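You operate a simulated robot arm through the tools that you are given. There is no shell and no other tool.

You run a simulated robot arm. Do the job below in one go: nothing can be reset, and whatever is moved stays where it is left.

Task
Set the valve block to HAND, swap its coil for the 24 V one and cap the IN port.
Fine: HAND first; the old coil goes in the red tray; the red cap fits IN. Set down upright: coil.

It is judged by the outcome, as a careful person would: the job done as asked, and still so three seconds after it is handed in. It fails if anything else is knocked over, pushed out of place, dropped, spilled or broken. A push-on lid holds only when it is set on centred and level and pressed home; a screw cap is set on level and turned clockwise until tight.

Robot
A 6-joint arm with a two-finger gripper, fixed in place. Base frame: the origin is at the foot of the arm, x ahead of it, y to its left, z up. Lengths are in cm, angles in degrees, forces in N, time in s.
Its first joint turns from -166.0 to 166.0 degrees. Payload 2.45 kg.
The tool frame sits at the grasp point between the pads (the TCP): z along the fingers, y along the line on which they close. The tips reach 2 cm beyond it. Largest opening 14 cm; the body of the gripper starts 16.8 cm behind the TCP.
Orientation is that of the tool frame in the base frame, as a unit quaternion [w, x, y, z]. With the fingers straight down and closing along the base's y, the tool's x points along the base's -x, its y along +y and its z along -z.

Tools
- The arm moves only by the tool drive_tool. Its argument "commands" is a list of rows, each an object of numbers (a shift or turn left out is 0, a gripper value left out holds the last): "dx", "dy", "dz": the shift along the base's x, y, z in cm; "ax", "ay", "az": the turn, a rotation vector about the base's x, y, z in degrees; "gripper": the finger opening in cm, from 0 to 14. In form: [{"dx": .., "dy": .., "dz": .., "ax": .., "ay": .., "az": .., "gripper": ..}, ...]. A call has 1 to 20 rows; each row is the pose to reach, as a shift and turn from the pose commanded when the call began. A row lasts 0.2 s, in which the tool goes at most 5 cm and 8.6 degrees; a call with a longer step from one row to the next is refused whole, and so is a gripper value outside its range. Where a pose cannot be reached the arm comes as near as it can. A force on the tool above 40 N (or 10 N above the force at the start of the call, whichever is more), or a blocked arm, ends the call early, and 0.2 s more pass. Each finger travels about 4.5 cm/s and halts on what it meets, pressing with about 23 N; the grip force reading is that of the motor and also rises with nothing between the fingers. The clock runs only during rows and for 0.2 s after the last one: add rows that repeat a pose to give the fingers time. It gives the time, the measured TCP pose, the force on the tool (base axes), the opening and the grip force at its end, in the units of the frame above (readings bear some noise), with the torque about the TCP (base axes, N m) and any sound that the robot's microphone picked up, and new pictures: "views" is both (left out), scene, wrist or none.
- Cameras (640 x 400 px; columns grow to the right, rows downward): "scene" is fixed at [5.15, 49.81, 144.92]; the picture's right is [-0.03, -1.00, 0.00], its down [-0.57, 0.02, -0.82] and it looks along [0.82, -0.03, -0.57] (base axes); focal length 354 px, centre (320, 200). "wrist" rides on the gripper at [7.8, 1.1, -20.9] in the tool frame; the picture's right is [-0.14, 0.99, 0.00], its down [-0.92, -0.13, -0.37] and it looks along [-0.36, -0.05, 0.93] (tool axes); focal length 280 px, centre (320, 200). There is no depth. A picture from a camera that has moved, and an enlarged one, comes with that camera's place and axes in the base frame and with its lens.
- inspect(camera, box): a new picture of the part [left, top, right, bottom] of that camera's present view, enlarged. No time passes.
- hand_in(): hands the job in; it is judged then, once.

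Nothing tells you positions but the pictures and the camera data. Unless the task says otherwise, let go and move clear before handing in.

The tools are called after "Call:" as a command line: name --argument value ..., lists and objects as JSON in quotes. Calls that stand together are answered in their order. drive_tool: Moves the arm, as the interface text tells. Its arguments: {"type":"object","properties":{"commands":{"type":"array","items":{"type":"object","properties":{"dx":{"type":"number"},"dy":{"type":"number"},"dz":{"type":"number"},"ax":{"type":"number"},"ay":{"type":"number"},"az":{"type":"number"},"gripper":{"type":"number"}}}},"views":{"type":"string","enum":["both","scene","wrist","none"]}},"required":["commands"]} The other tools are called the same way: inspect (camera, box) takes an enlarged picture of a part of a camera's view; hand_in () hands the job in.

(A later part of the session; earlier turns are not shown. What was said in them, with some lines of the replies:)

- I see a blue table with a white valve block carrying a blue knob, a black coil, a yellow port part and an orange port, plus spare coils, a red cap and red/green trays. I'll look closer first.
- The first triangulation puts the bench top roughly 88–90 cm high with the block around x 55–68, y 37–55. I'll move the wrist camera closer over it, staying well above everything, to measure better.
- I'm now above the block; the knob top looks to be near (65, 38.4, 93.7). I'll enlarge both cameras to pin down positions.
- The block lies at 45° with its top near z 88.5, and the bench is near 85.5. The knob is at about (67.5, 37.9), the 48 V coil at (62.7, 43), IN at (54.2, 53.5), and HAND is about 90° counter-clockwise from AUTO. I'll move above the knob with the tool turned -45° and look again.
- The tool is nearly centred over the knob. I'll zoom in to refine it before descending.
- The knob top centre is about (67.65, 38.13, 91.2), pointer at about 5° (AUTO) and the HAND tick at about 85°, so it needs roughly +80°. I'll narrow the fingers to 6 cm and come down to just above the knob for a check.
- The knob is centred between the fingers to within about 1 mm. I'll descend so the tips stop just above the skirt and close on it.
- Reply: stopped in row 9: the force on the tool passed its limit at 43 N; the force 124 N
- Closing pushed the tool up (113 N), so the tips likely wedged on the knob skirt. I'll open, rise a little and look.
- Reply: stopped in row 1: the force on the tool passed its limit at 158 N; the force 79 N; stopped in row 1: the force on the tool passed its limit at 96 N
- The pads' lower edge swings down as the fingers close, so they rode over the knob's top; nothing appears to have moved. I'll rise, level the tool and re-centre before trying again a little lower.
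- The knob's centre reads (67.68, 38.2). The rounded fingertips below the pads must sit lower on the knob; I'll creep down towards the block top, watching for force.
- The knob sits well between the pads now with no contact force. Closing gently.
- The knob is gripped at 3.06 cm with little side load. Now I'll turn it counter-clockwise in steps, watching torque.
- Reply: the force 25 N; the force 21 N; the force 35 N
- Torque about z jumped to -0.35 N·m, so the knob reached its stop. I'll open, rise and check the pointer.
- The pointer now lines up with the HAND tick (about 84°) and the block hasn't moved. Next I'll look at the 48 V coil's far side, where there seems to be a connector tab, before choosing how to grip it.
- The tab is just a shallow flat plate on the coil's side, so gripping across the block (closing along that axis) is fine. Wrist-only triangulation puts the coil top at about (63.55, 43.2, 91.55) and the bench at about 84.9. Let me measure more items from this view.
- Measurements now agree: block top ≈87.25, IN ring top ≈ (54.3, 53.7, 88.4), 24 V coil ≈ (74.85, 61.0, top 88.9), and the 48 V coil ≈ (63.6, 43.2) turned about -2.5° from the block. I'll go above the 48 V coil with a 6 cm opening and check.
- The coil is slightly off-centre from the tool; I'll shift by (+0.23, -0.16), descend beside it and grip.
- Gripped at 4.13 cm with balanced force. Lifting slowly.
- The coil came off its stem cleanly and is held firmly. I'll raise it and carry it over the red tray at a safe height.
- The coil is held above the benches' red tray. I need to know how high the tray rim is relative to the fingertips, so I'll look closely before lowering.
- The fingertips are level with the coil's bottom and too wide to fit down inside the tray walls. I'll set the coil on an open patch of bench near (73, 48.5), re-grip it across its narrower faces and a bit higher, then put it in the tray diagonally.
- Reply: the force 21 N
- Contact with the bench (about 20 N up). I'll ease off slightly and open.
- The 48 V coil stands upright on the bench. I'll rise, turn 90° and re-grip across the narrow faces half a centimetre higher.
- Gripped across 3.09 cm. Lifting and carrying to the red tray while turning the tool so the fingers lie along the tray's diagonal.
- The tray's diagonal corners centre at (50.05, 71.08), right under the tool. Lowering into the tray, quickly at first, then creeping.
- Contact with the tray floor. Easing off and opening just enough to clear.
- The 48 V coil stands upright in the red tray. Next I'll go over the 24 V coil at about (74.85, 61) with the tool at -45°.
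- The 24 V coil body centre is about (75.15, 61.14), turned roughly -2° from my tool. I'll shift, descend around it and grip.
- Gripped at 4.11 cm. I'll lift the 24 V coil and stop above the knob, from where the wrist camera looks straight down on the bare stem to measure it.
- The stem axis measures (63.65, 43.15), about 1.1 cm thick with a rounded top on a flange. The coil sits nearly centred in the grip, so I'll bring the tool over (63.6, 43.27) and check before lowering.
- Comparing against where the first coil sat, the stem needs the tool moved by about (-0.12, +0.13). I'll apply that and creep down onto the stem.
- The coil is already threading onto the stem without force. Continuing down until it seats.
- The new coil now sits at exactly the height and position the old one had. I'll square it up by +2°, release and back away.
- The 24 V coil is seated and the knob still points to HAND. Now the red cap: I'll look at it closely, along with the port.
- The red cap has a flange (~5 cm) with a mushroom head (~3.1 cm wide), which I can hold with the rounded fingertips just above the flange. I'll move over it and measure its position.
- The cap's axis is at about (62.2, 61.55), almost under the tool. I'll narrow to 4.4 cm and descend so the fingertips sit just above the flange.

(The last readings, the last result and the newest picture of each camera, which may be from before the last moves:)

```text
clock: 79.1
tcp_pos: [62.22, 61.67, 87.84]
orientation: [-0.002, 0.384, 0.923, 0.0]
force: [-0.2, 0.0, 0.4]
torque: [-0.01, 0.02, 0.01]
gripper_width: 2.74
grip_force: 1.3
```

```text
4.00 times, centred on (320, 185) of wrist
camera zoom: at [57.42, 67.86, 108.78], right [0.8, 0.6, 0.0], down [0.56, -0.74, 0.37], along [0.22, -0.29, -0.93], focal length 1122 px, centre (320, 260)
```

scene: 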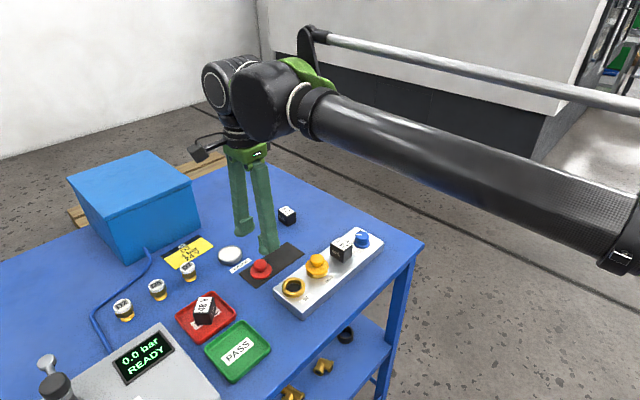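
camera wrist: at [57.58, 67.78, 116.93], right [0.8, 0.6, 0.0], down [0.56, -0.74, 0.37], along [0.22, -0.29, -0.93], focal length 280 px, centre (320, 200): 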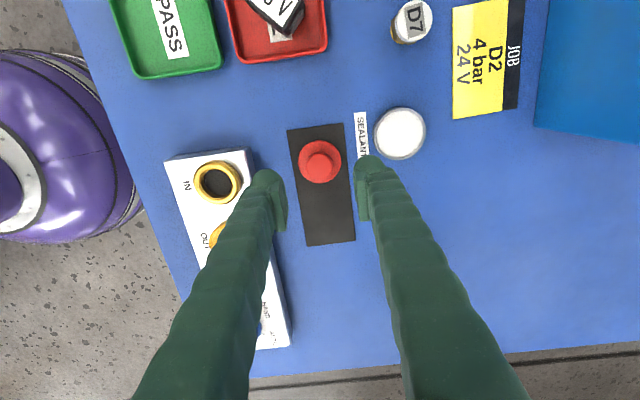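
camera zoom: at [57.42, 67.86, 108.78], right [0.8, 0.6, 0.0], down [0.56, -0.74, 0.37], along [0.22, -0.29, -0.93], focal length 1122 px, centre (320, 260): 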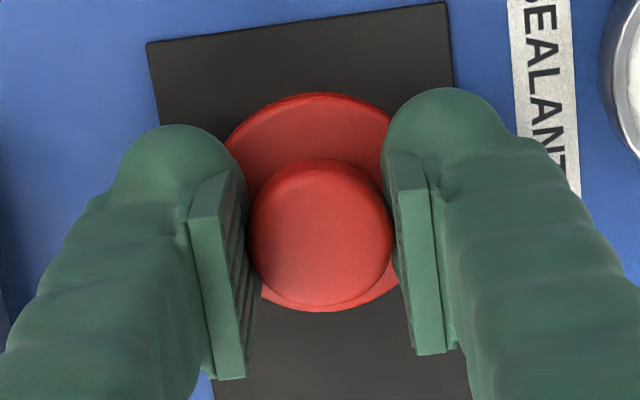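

Call:
drive_tool --commands '[{"gripper": 2.4}, {"gripper": 2.2}, {"gripper": 2.2}]' --views "none"

Call:
inspect --camera "wrist" --box '[240, 135, 400, 235]'

Call:
inspect --camera "scene" --box '[240, 230, 300, 290]'

```text
clock: 79.9
tcp_pos: [62.17, 61.61, 87.94]
orientation: [-0.002, 0.384, 0.923, 0.0]
force: [-0.5, -0.1, -0.4]
torque: [0.01, 0.0, -0.03]
gripper_width: 2.59
grip_force: 22.8
```

```text
4.00 times, centred on (320, 185) of wrist
camera zoom: at [57.42, 67.86, 108.78], right [0.8, 0.6, 0.0], down [0.56, -0.74, 0.37], along [0.22, -0.29, -0.93], focal length 1122 px, centre (320, 260)
```

zoom: 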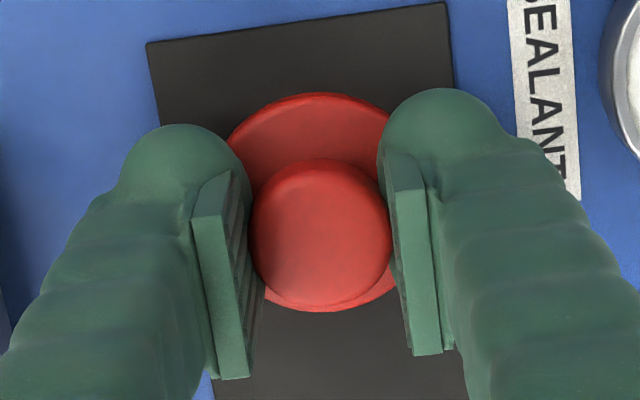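

```text
6.67 times, centred on (270, 260) of scene
camera zoom: at [5.15, 49.81, 144.92], right [-0.03, -1.0, 0.0], down [-0.57, 0.02, -0.82], along [0.82, -0.03, -0.57], focal length 2357 px, centre (653, -200)
```

zoom: 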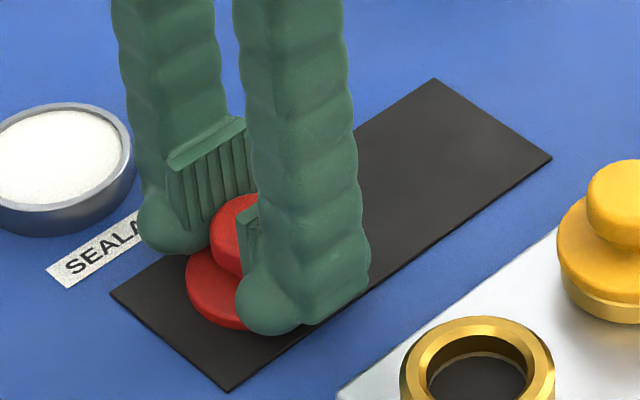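

Gripped firmly with no vertical reaction. Lifting a little to check that the cap comes up level.

Call:
drive_tool --commands '[{"dz": 0.3, "gripper": 1.8}, {"dz": 0.8}, {"dz": 1.6}, {"dz": 3}, {"dz": 5}, {"dz": 5}]'

Call:
inspect --camera "wrist" --box '[240, 135, 400, 235]'

Call:
inspect --camera "scene" --box '[230, 200, 310, 270]'

```text
clock: 81.3
tcp_pos: [62.25, 61.62, 92.82]
orientation: [-0.003, 0.384, 0.923, 0.0]
force: [-0.1, -0.3, -0.1]
torque: [-0.01, 0.0, -0.02]
gripper_width: 2.58
grip_force: 23.1
camera wrist: at [57.5, 67.91, 113.79], right [0.8, 0.6, 0.0], down [0.56, -0.74, 0.37], along [0.22, -0.29, -0.93], focal length 280 px, centre (320, 200)
```

scene: 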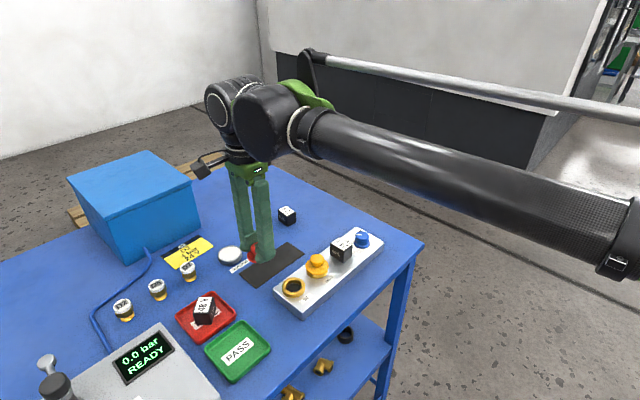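
wrist: 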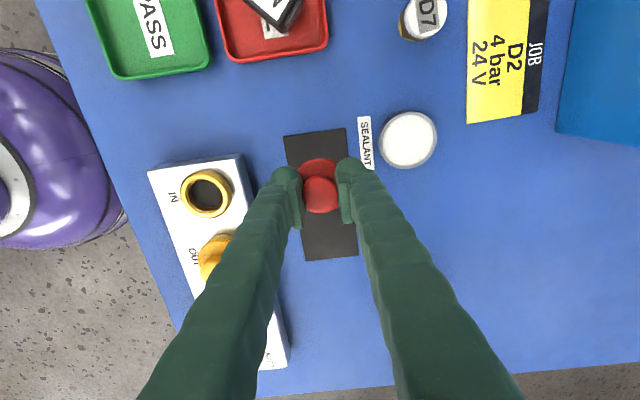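

```text
4.00 times, centred on (320, 185) of wrist
camera zoom: at [57.5, 67.91, 113.79], right [0.8, 0.6, 0.0], down [0.56, -0.74, 0.37], along [0.22, -0.29, -0.93], focal length 1122 px, centre (320, 260)
```

zoom: 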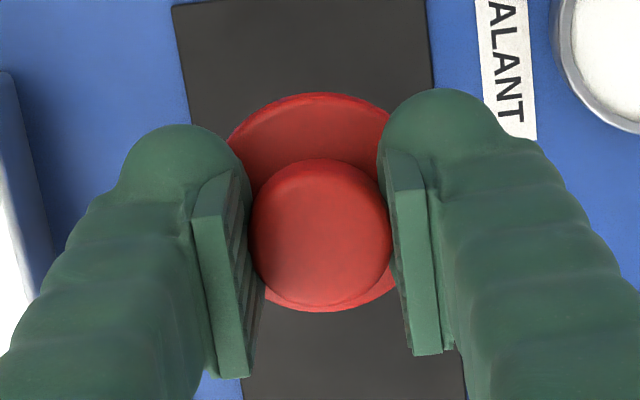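

```text
5.71 times, centred on (270, 235) of scene
camera zoom: at [5.15, 49.81, 144.92], right [-0.03, -1.0, 0.0], down [-0.57, 0.02, -0.82], along [0.82, -0.03, -0.57], focal length 2020 px, centre (606, 0)
```

zoom: 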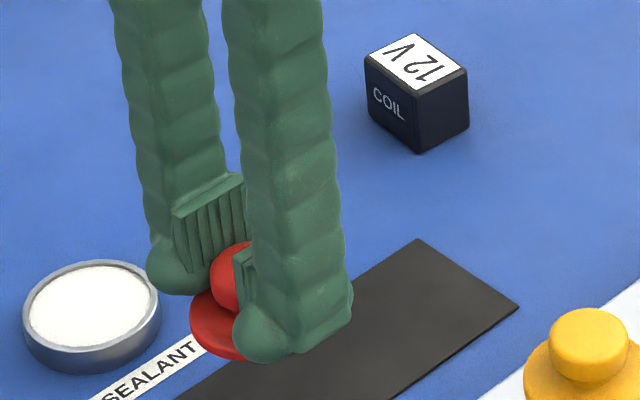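

The cap is lifted and level. I'll raise it and move to where the camera looks straight down on the IN port to measure it.

Call:
drive_tool --commands '[{"dz": 3.5}, {"dz": 7.2}, {"dz": 7.2, "dx": -0.8, "dy": -3}, {"dz": 7.2, "dx": -1.6, "dy": -6.2}, {"dz": 7.2, "dx": -2.5, "dy": -9.5}, {"dz": 7.2, "dx": -3.3, "dy": -12.6}, {"dz": 7.2, "dx": -3.3, "dy": -12.6}, {"dz": 7.2, "dx": -3.3, "dy": -12.6}]'

Call:
inspect --camera "wrist" --box '[270, 70, 370, 135]'

Call:
inspect --camera "wrist" --box '[240, 135, 400, 235]'

```text
clock: 83.1
tcp_pos: [58.9, 48.97, 99.95]
orientation: [0.0, 0.384, 0.923, 0.0]
force: [0.7, 0.1, 0.2]
torque: [-0.02, -0.01, 0.01]
gripper_width: 2.56
grip_force: 22.8
camera wrist: at [54.16, 55.23, 120.88], right [0.8, 0.6, 0.0], down [0.56, -0.74, 0.37], along [0.22, -0.29, -0.93], focal length 280 px, centre (320, 200)
```

scene: 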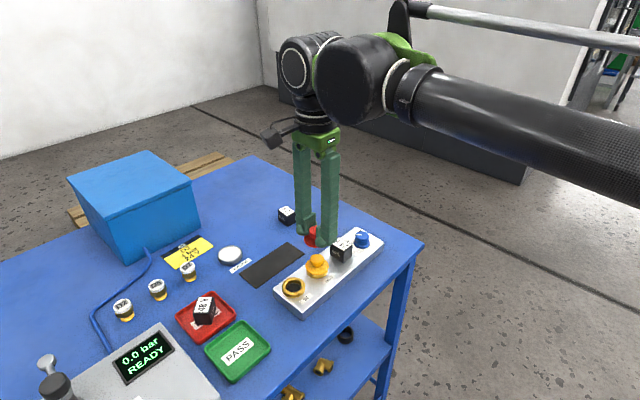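
wrist: 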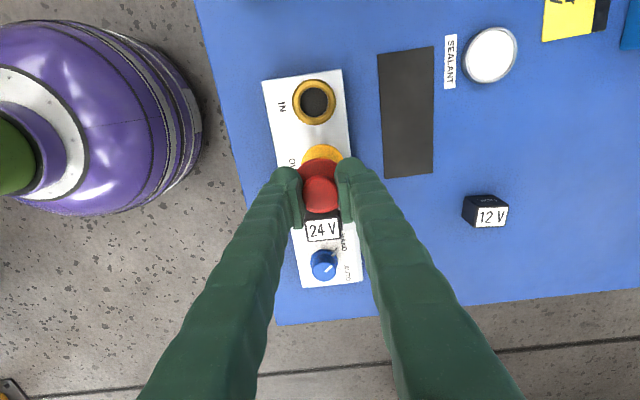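

```text
6.15 times, centred on (320, 102) of wrist
camera zoom: at [54.16, 55.23, 120.88], right [0.8, 0.6, 0.0], down [0.56, -0.74, 0.37], along [0.22, -0.29, -0.93], focal length 1726 px, centre (320, 800)
```

zoom: 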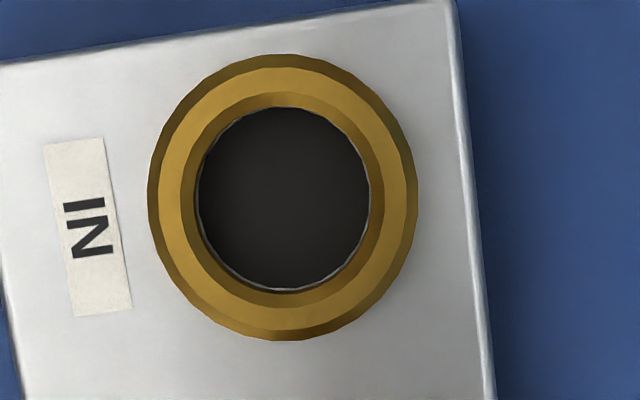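

```text
4.00 times, centred on (320, 185) of wrist
camera zoom: at [54.16, 55.23, 120.88], right [0.8, 0.6, 0.0], down [0.56, -0.74, 0.37], along [0.22, -0.29, -0.93], focal length 1122 px, centre (320, 260)
```

zoom: 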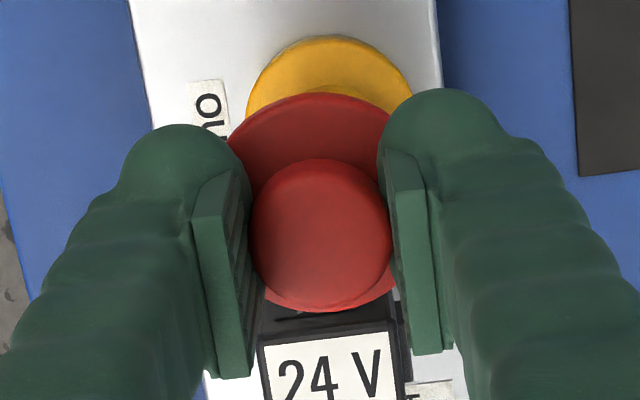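

IN's centre lies 6.55/0.25 cm (tool frame) from the cap's axis. I'll shift by (-4.44, +4.82), lower to just above the ring and check alignment.

Call:
drive_tool --commands '[{"dx": -1.5, "dy": 1.6}, {"dx": -3, "dy": 3.3}, {"dx": -4.44, "dy": 4.82}, {"dx": -4.44, "dy": 4.82, "dz": -3}, {"dx": -4.44, "dy": 4.82, "dz": -5}, {"dx": -4.44, "dy": 4.82, "dz": -6.5}, {"dx": -4.44, "dy": 4.82, "dz": -6.5}, {"dx": -4.44, "dy": 4.82, "dz": -6.5}]'

Call:
inspect --camera "wrist" --box '[240, 125, 400, 235]'

Call:
inspect --camera "scene" --box '[260, 240, 340, 310]'

```text
clock: 84.9
tcp_pos: [54.54, 53.78, 93.54]
orientation: [-0.001, 0.384, 0.923, 0.0]
force: [0.4, 0.1, -0.3]
torque: [0.01, 0.02, -0.01]
gripper_width: 2.59
grip_force: 22.2
camera wrist: at [49.75, 60.11, 114.46], right [0.8, 0.6, 0.0], down [0.56, -0.74, 0.37], along [0.22, -0.29, -0.93], focal length 280 px, centre (320, 200)
```

scene: 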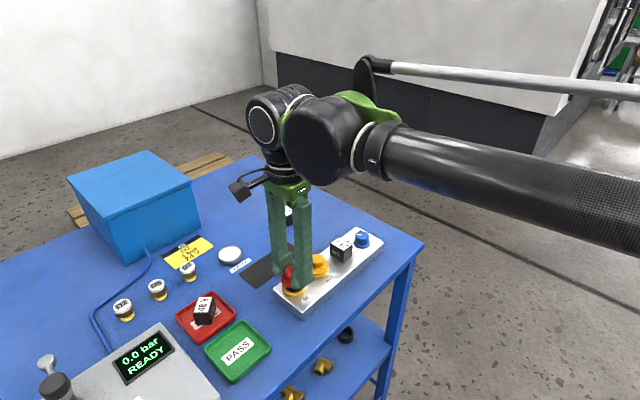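
wrist: 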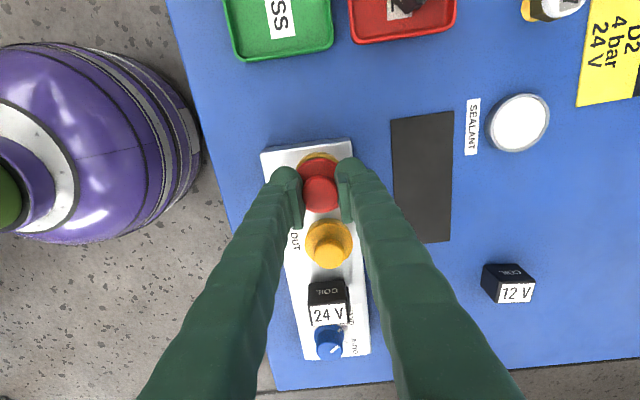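

```text
3.64 times, centred on (320, 180) of wrist
camera zoom: at [49.75, 60.11, 114.46], right [0.8, 0.6, 0.0], down [0.56, -0.74, 0.37], along [0.22, -0.29, -0.93], focal length 1020 px, centre (320, 273)
```

zoom: 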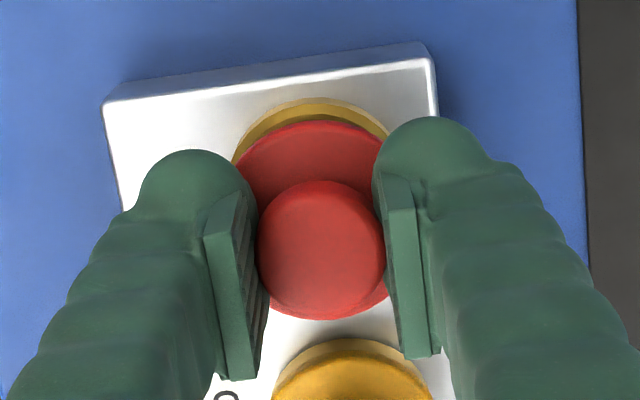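

```text
5.71 times, centred on (300, 275) of scene
camera zoom: at [5.15, 49.81, 144.92], right [-0.03, -1.0, 0.0], down [-0.57, 0.02, -0.82], along [0.82, -0.03, -0.57], focal length 2020 px, centre (434, -229)
```

zoom: 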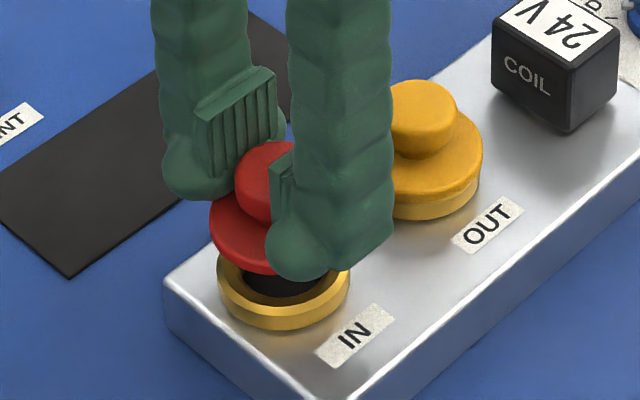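

Call:
inspect --camera "wrist" --box '[290, 145, 350, 185]'

Call:
inspect --camera "scene" --box '[280, 255, 330, 300]'

```text
10.00 times, centred on (320, 165) of wrist
camera zoom: at [49.75, 60.11, 114.46], right [0.8, 0.6, 0.0], down [0.56, -0.74, 0.37], along [0.22, -0.29, -0.93], focal length 2804 px, centre (320, 550)
```

zoom: 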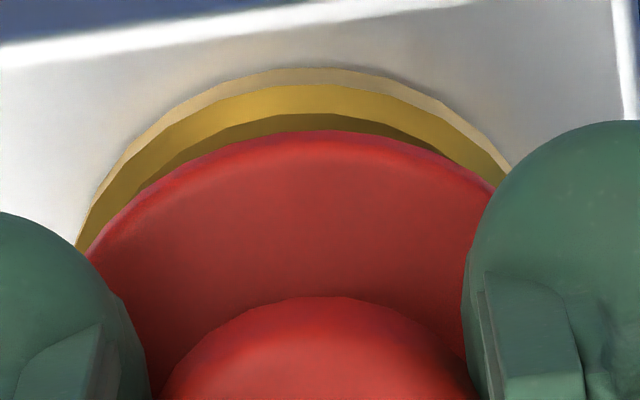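

```text
8.89 times, centred on (305, 278) of scene
camera zoom: at [5.15, 49.81, 144.92], right [-0.03, -1.0, 0.0], down [-0.57, 0.02, -0.82], along [0.82, -0.03, -0.57], focal length 3142 px, centre (453, -489)
```

zoom: 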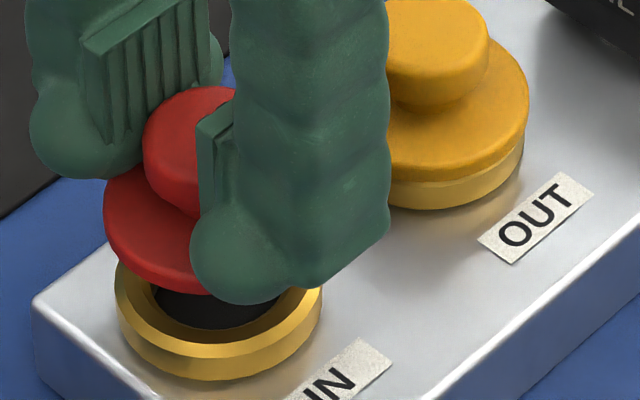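

The ring appears about 0.1 cm off in the closing direction. I'll correct by (-0.07, -0.07) and creep down onto the port.

Call:
drive_tool --commands '[{"dx": -0.07, "dy": -0.07}, {"dx": -0.07, "dy": -0.07, "dz": -0.6}, {"dx": -0.07, "dy": -0.07, "dz": -1.2}, {"dx": -0.07, "dy": -0.07, "dz": -1.6}, {"dx": -0.07, "dy": -0.07, "dz": -1.6}]' --views "none"

Call:
inspect --camera "wrist" --box '[290, 145, 350, 185]'

Call:
inspect --camera "scene" --box '[280, 255, 330, 300]'

```text
clock: 86.1
tcp_pos: [54.39, 53.76, 91.9]
orientation: [-0.002, 0.383, 0.924, 0.0]
force: [0.0, 0.6, 0.1]
torque: [0.01, 0.0, 0.0]
gripper_width: 2.58
grip_force: 23.0
```

```text
10.00 times, centred on (320, 165) of wrist
camera zoom: at [49.66, 60.03, 112.9], right [0.8, 0.6, 0.0], down [0.56, -0.74, 0.37], along [0.22, -0.29, -0.93], focal length 2804 px, centre (320, 550)
```

zoom: 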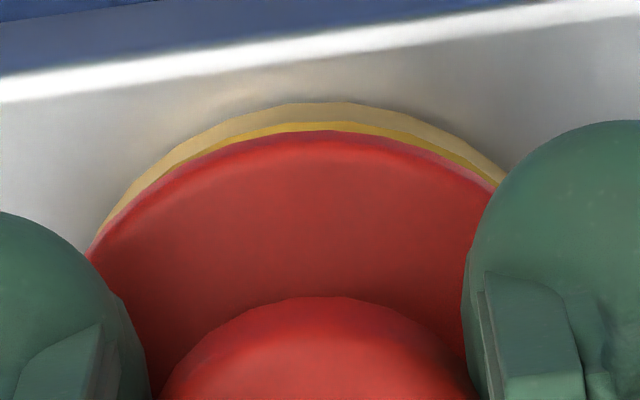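

```text
8.89 times, centred on (305, 278) of scene
camera zoom: at [5.15, 49.81, 144.92], right [-0.03, -1.0, 0.0], down [-0.57, 0.02, -0.82], along [0.82, -0.03, -0.57], focal length 3142 px, centre (453, -489)
```

zoom: 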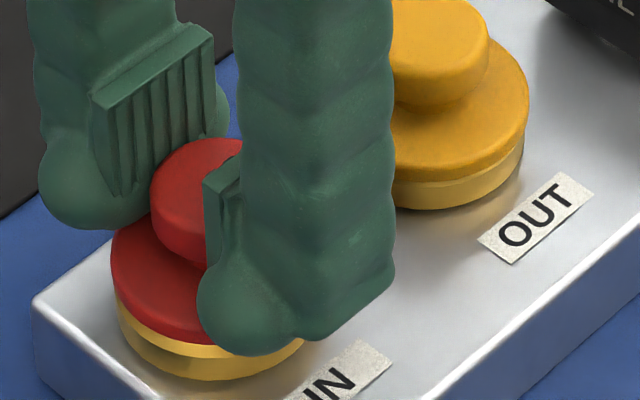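

Aligned well now. Creeping down to contact.

Call:
drive_tool --commands '[{"dz": -0.15}, {"dz": -0.3}, {"dz": -0.4}]' --views "none"

```text
clock: 86.9
tcp_pos: [54.27, 53.82, 91.69]
orientation: [-0.001, 0.383, 0.924, 0.002]
force: [5.8, 10.0, 22.3]
torque: [0.12, -0.05, 0.02]
gripper_width: 2.61
grip_force: 22.6
heard: snap
```

A snap was heard with about 22 N. Let me look at how it sits.

Call:
inspect --camera "scene" --box '[280, 245, 340, 300]'

Call:
inspect --camera "wrist" --box '[240, 125, 400, 235]'

```text
7.27 times, centred on (310, 272) of scene
camera zoom: at [5.15, 49.81, 144.92], right [-0.03, -1.0, 0.0], down [-0.57, 0.02, -0.82], along [0.82, -0.03, -0.57], focal length 2571 px, centre (393, -327)
```

zoom: 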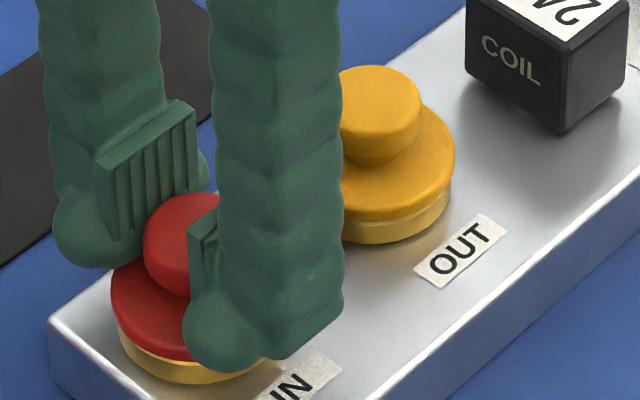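

```text
3.64 times, centred on (320, 180) of wrist
camera zoom: at [49.62, 60.03, 112.6], right [0.8, 0.6, 0.0], down [0.56, -0.74, 0.37], along [0.22, -0.29, -0.93], focal length 1020 px, centre (320, 273)
```

zoom: 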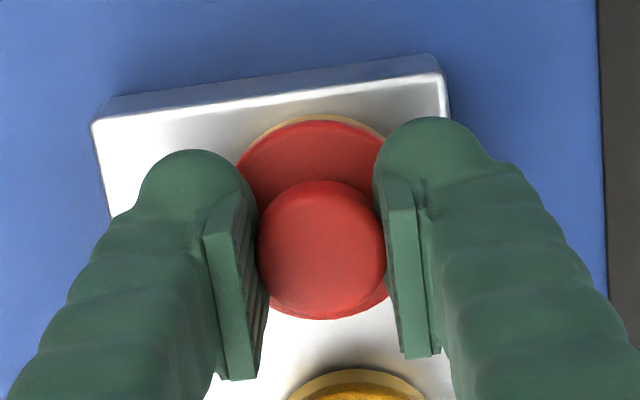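

Call:
drive_tool --commands '[{"dz": -0.05}, {"dz": -0.1}, {"dz": -0.1}]' --views "none"

```text
clock: 87.7
tcp_pos: [54.32, 53.79, 91.5]
orientation: [-0.001, 0.383, 0.924, 0.001]
force: [12.5, 16.2, 27.4]
torque: [0.17, -0.17, -0.01]
gripper_width: 2.63
grip_force: 23.0
```

Firm resistance now. I'll ease off, open, rise, and inspect the seating.

Call:
drive_tool --commands '[{"dz": 0.1}, {"dz": 0.1, "gripper": 3.2}, {"dz": 0.1, "gripper": 3.8}, {"dz": 0.1, "gripper": 4.2}, {"dz": 0.6, "gripper": 4.4}, {"dz": 2}, {"dz": 5}, {"dz": 8.5}, {"dz": 8.5}]'

Call:
inspect --camera "scene" --box '[275, 245, 335, 305]'

Call:
inspect --camera "wrist" --box '[260, 115, 380, 260]'

```text
clock: 89.7
tcp_pos: [54.3, 53.74, 100.1]
orientation: [-0.001, 0.384, 0.923, 0.001]
force: [0.9, -0.1, 0.2]
torque: [-0.03, 0.01, 0.04]
gripper_width: 4.37
grip_force: 0.0
camera wrist: at [49.61, 60.05, 120.98], right [0.8, 0.6, 0.0], down [0.56, -0.74, 0.37], along [0.22, -0.29, -0.93], focal length 280 px, centre (320, 200)
```

scene: 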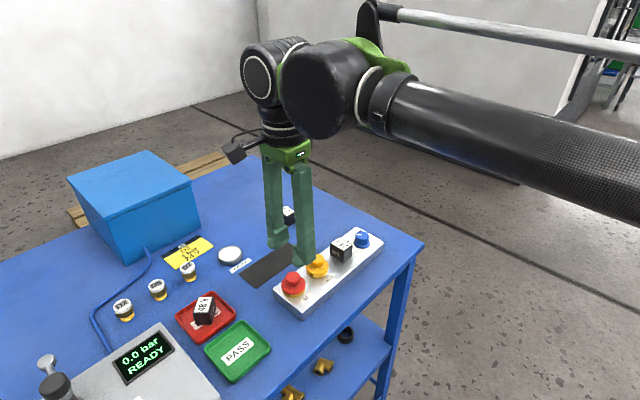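
wrist: 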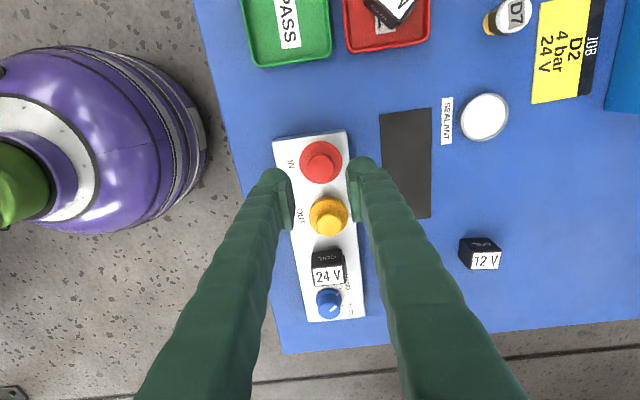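

```text
6.67 times, centred on (305, 275) of scene
camera zoom: at [5.15, 49.81, 144.92], right [-0.03, -1.0, 0.0], down [-0.57, 0.02, -0.82], along [0.82, -0.03, -0.57], focal length 2357 px, centre (420, -300)
```

zoom: 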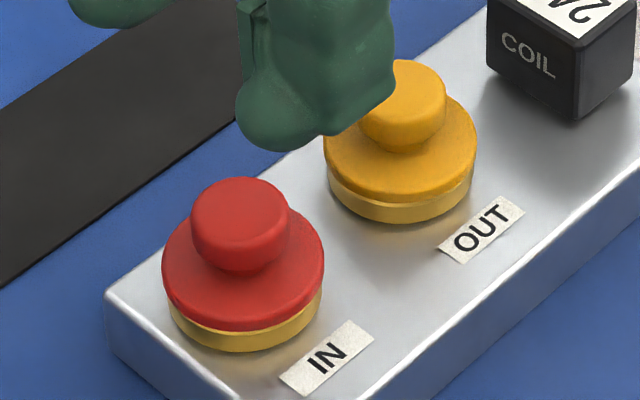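

```text
2.76 times, centred on (320, 188) of wrist
camera zoom: at [49.61, 60.05, 120.98], right [0.8, 0.6, 0.0], down [0.56, -0.74, 0.37], along [0.22, -0.29, -0.93], focal length 774 px, centre (320, 234)
```

zoom: 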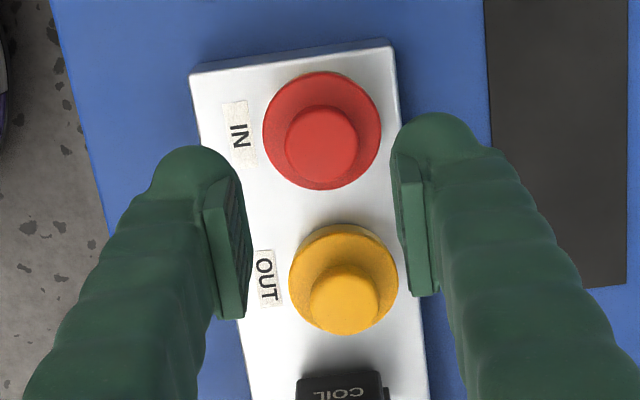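

The red cap sits level on IN, just like the yellow one on OUT. I'll move the arm up and clear, then do a final check.

Call:
drive_tool --commands '[{"dz": 4}, {"dz": 8}, {"dz": 12}, {"dz": 16}, {"dz": 18, "dx": -2, "dy": -3}, {"dz": 18, "dx": -4, "dy": -7}, {"dz": 18, "dx": -6, "dy": -11}, {"dz": 18, "dx": -8, "dy": -15}, {"dz": 18, "dx": -10, "dy": -19}, {"dz": 18, "dx": -10, "dy": -19}]'

Call:
inspect --camera "scene" --box '[270, 215, 390, 310]'

Call:
inspect --camera "scene" --box '[80, 200, 310, 400]'

Call:
inspect --camera "scene" --box '[340, 215, 390, 255]'

```text
clock: 91.9
tcp_pos: [44.37, 34.84, 117.85]
orientation: [-0.002, 0.383, 0.924, 0.001]
force: [0.2, 0.5, -0.4]
torque: [0.01, -0.01, -0.02]
gripper_width: 4.4
grip_force: 0.1
camera wrist: at [39.65, 41.05, 138.75], right [0.8, 0.6, 0.0], down [0.56, -0.74, 0.37], along [0.22, -0.29, -0.93], focal length 280 px, centre (320, 200)
```

scene: 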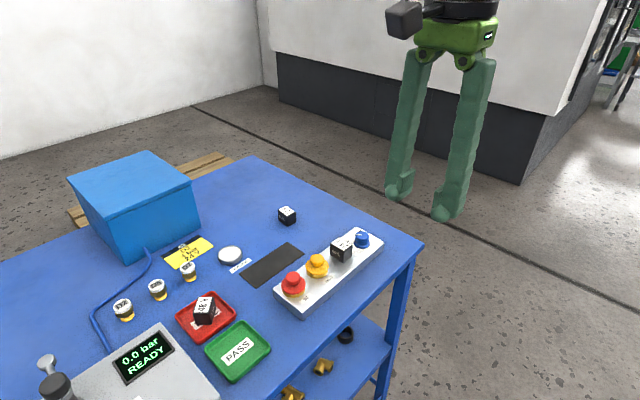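
wrist: 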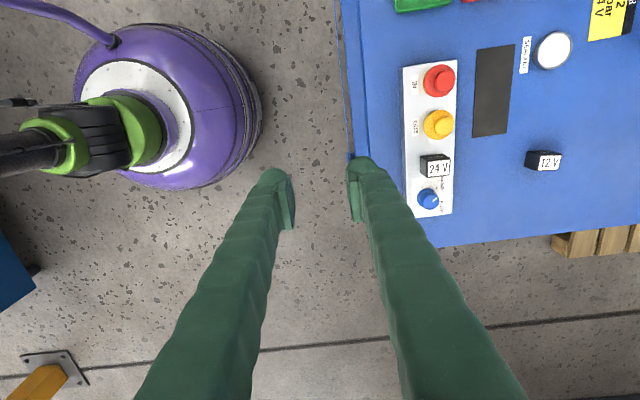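

```text
4.21 times, centred on (330, 262) of scene
camera zoom: at [5.15, 49.81, 144.92], right [-0.03, -1.0, 0.0], down [-0.57, 0.02, -0.82], along [0.82, -0.03, -0.57], focal length 1488 px, centre (278, -63)
```

zoom: 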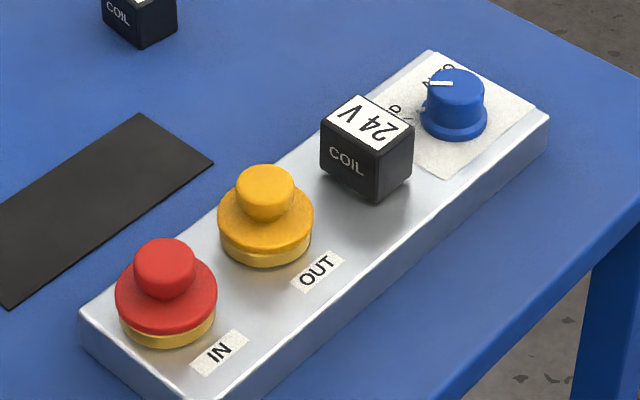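

```text
2.00 times, centred on (195, 300) of scene
camera zoom: at [5.15, 49.81, 144.92], right [-0.03, -1.0, 0.0], down [-0.57, 0.02, -0.82], along [0.82, -0.03, -0.57], focal length 707 px, centre (570, 0)
```

zoom: 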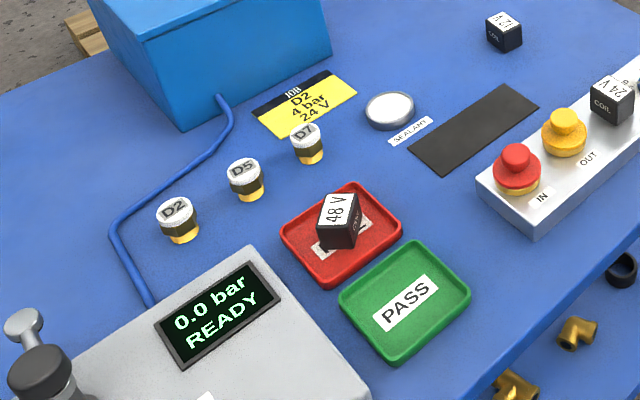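

```text
10.00 times, centred on (365, 235) of scene
camera zoom: at [5.15, 49.81, 144.92], right [-0.03, -1.0, 0.0], down [-0.57, 0.02, -0.82], along [0.82, -0.03, -0.57], focal length 3535 px, centre (-130, -150)
```

zoom: 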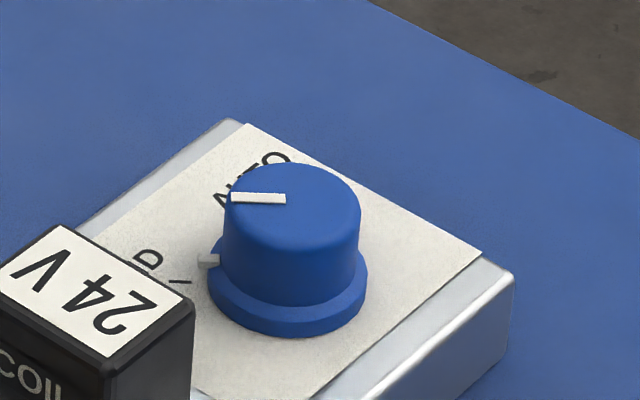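

All checks look right: the knob points to HAND, the 24 V coil is seated and the 48 V coil stands upright in the red tray. The red cap snapped level onto IN, nothing else has moved, and the arm is clear, so I'm handing in.

Call:
hand_in

```text
The job is handed in.
```

The valve block is set to HAND, the 24 V coil is fitted, and the IN port is capped. The job is handed in; I haven't been shown the judging result.

- **HAND:** I turned the knob first, until it met its stop. The pointer lines up with the HAND mark.
- **Coil:** The 24 V coil sits on the stem at the same height and position the old one had. The 48 V coil stands upright in the red tray.
- **IN port:** The red cap went on level and I heard it snap. I pressed a little further and it met firm resistance.

My first attempt to grip the knob rode over its top and pressed down with up to about 158 N. I compared pictures afterwards and the block had not moved. The 48 V coil turned a couple of degrees on its stem around the time I was turning the knob, before I removed it.

I set the 48 V coil down on open bench once to change the grip before putting it in the tray. Everything else on the bench looked unmoved, and the arm was clear when I handed in.
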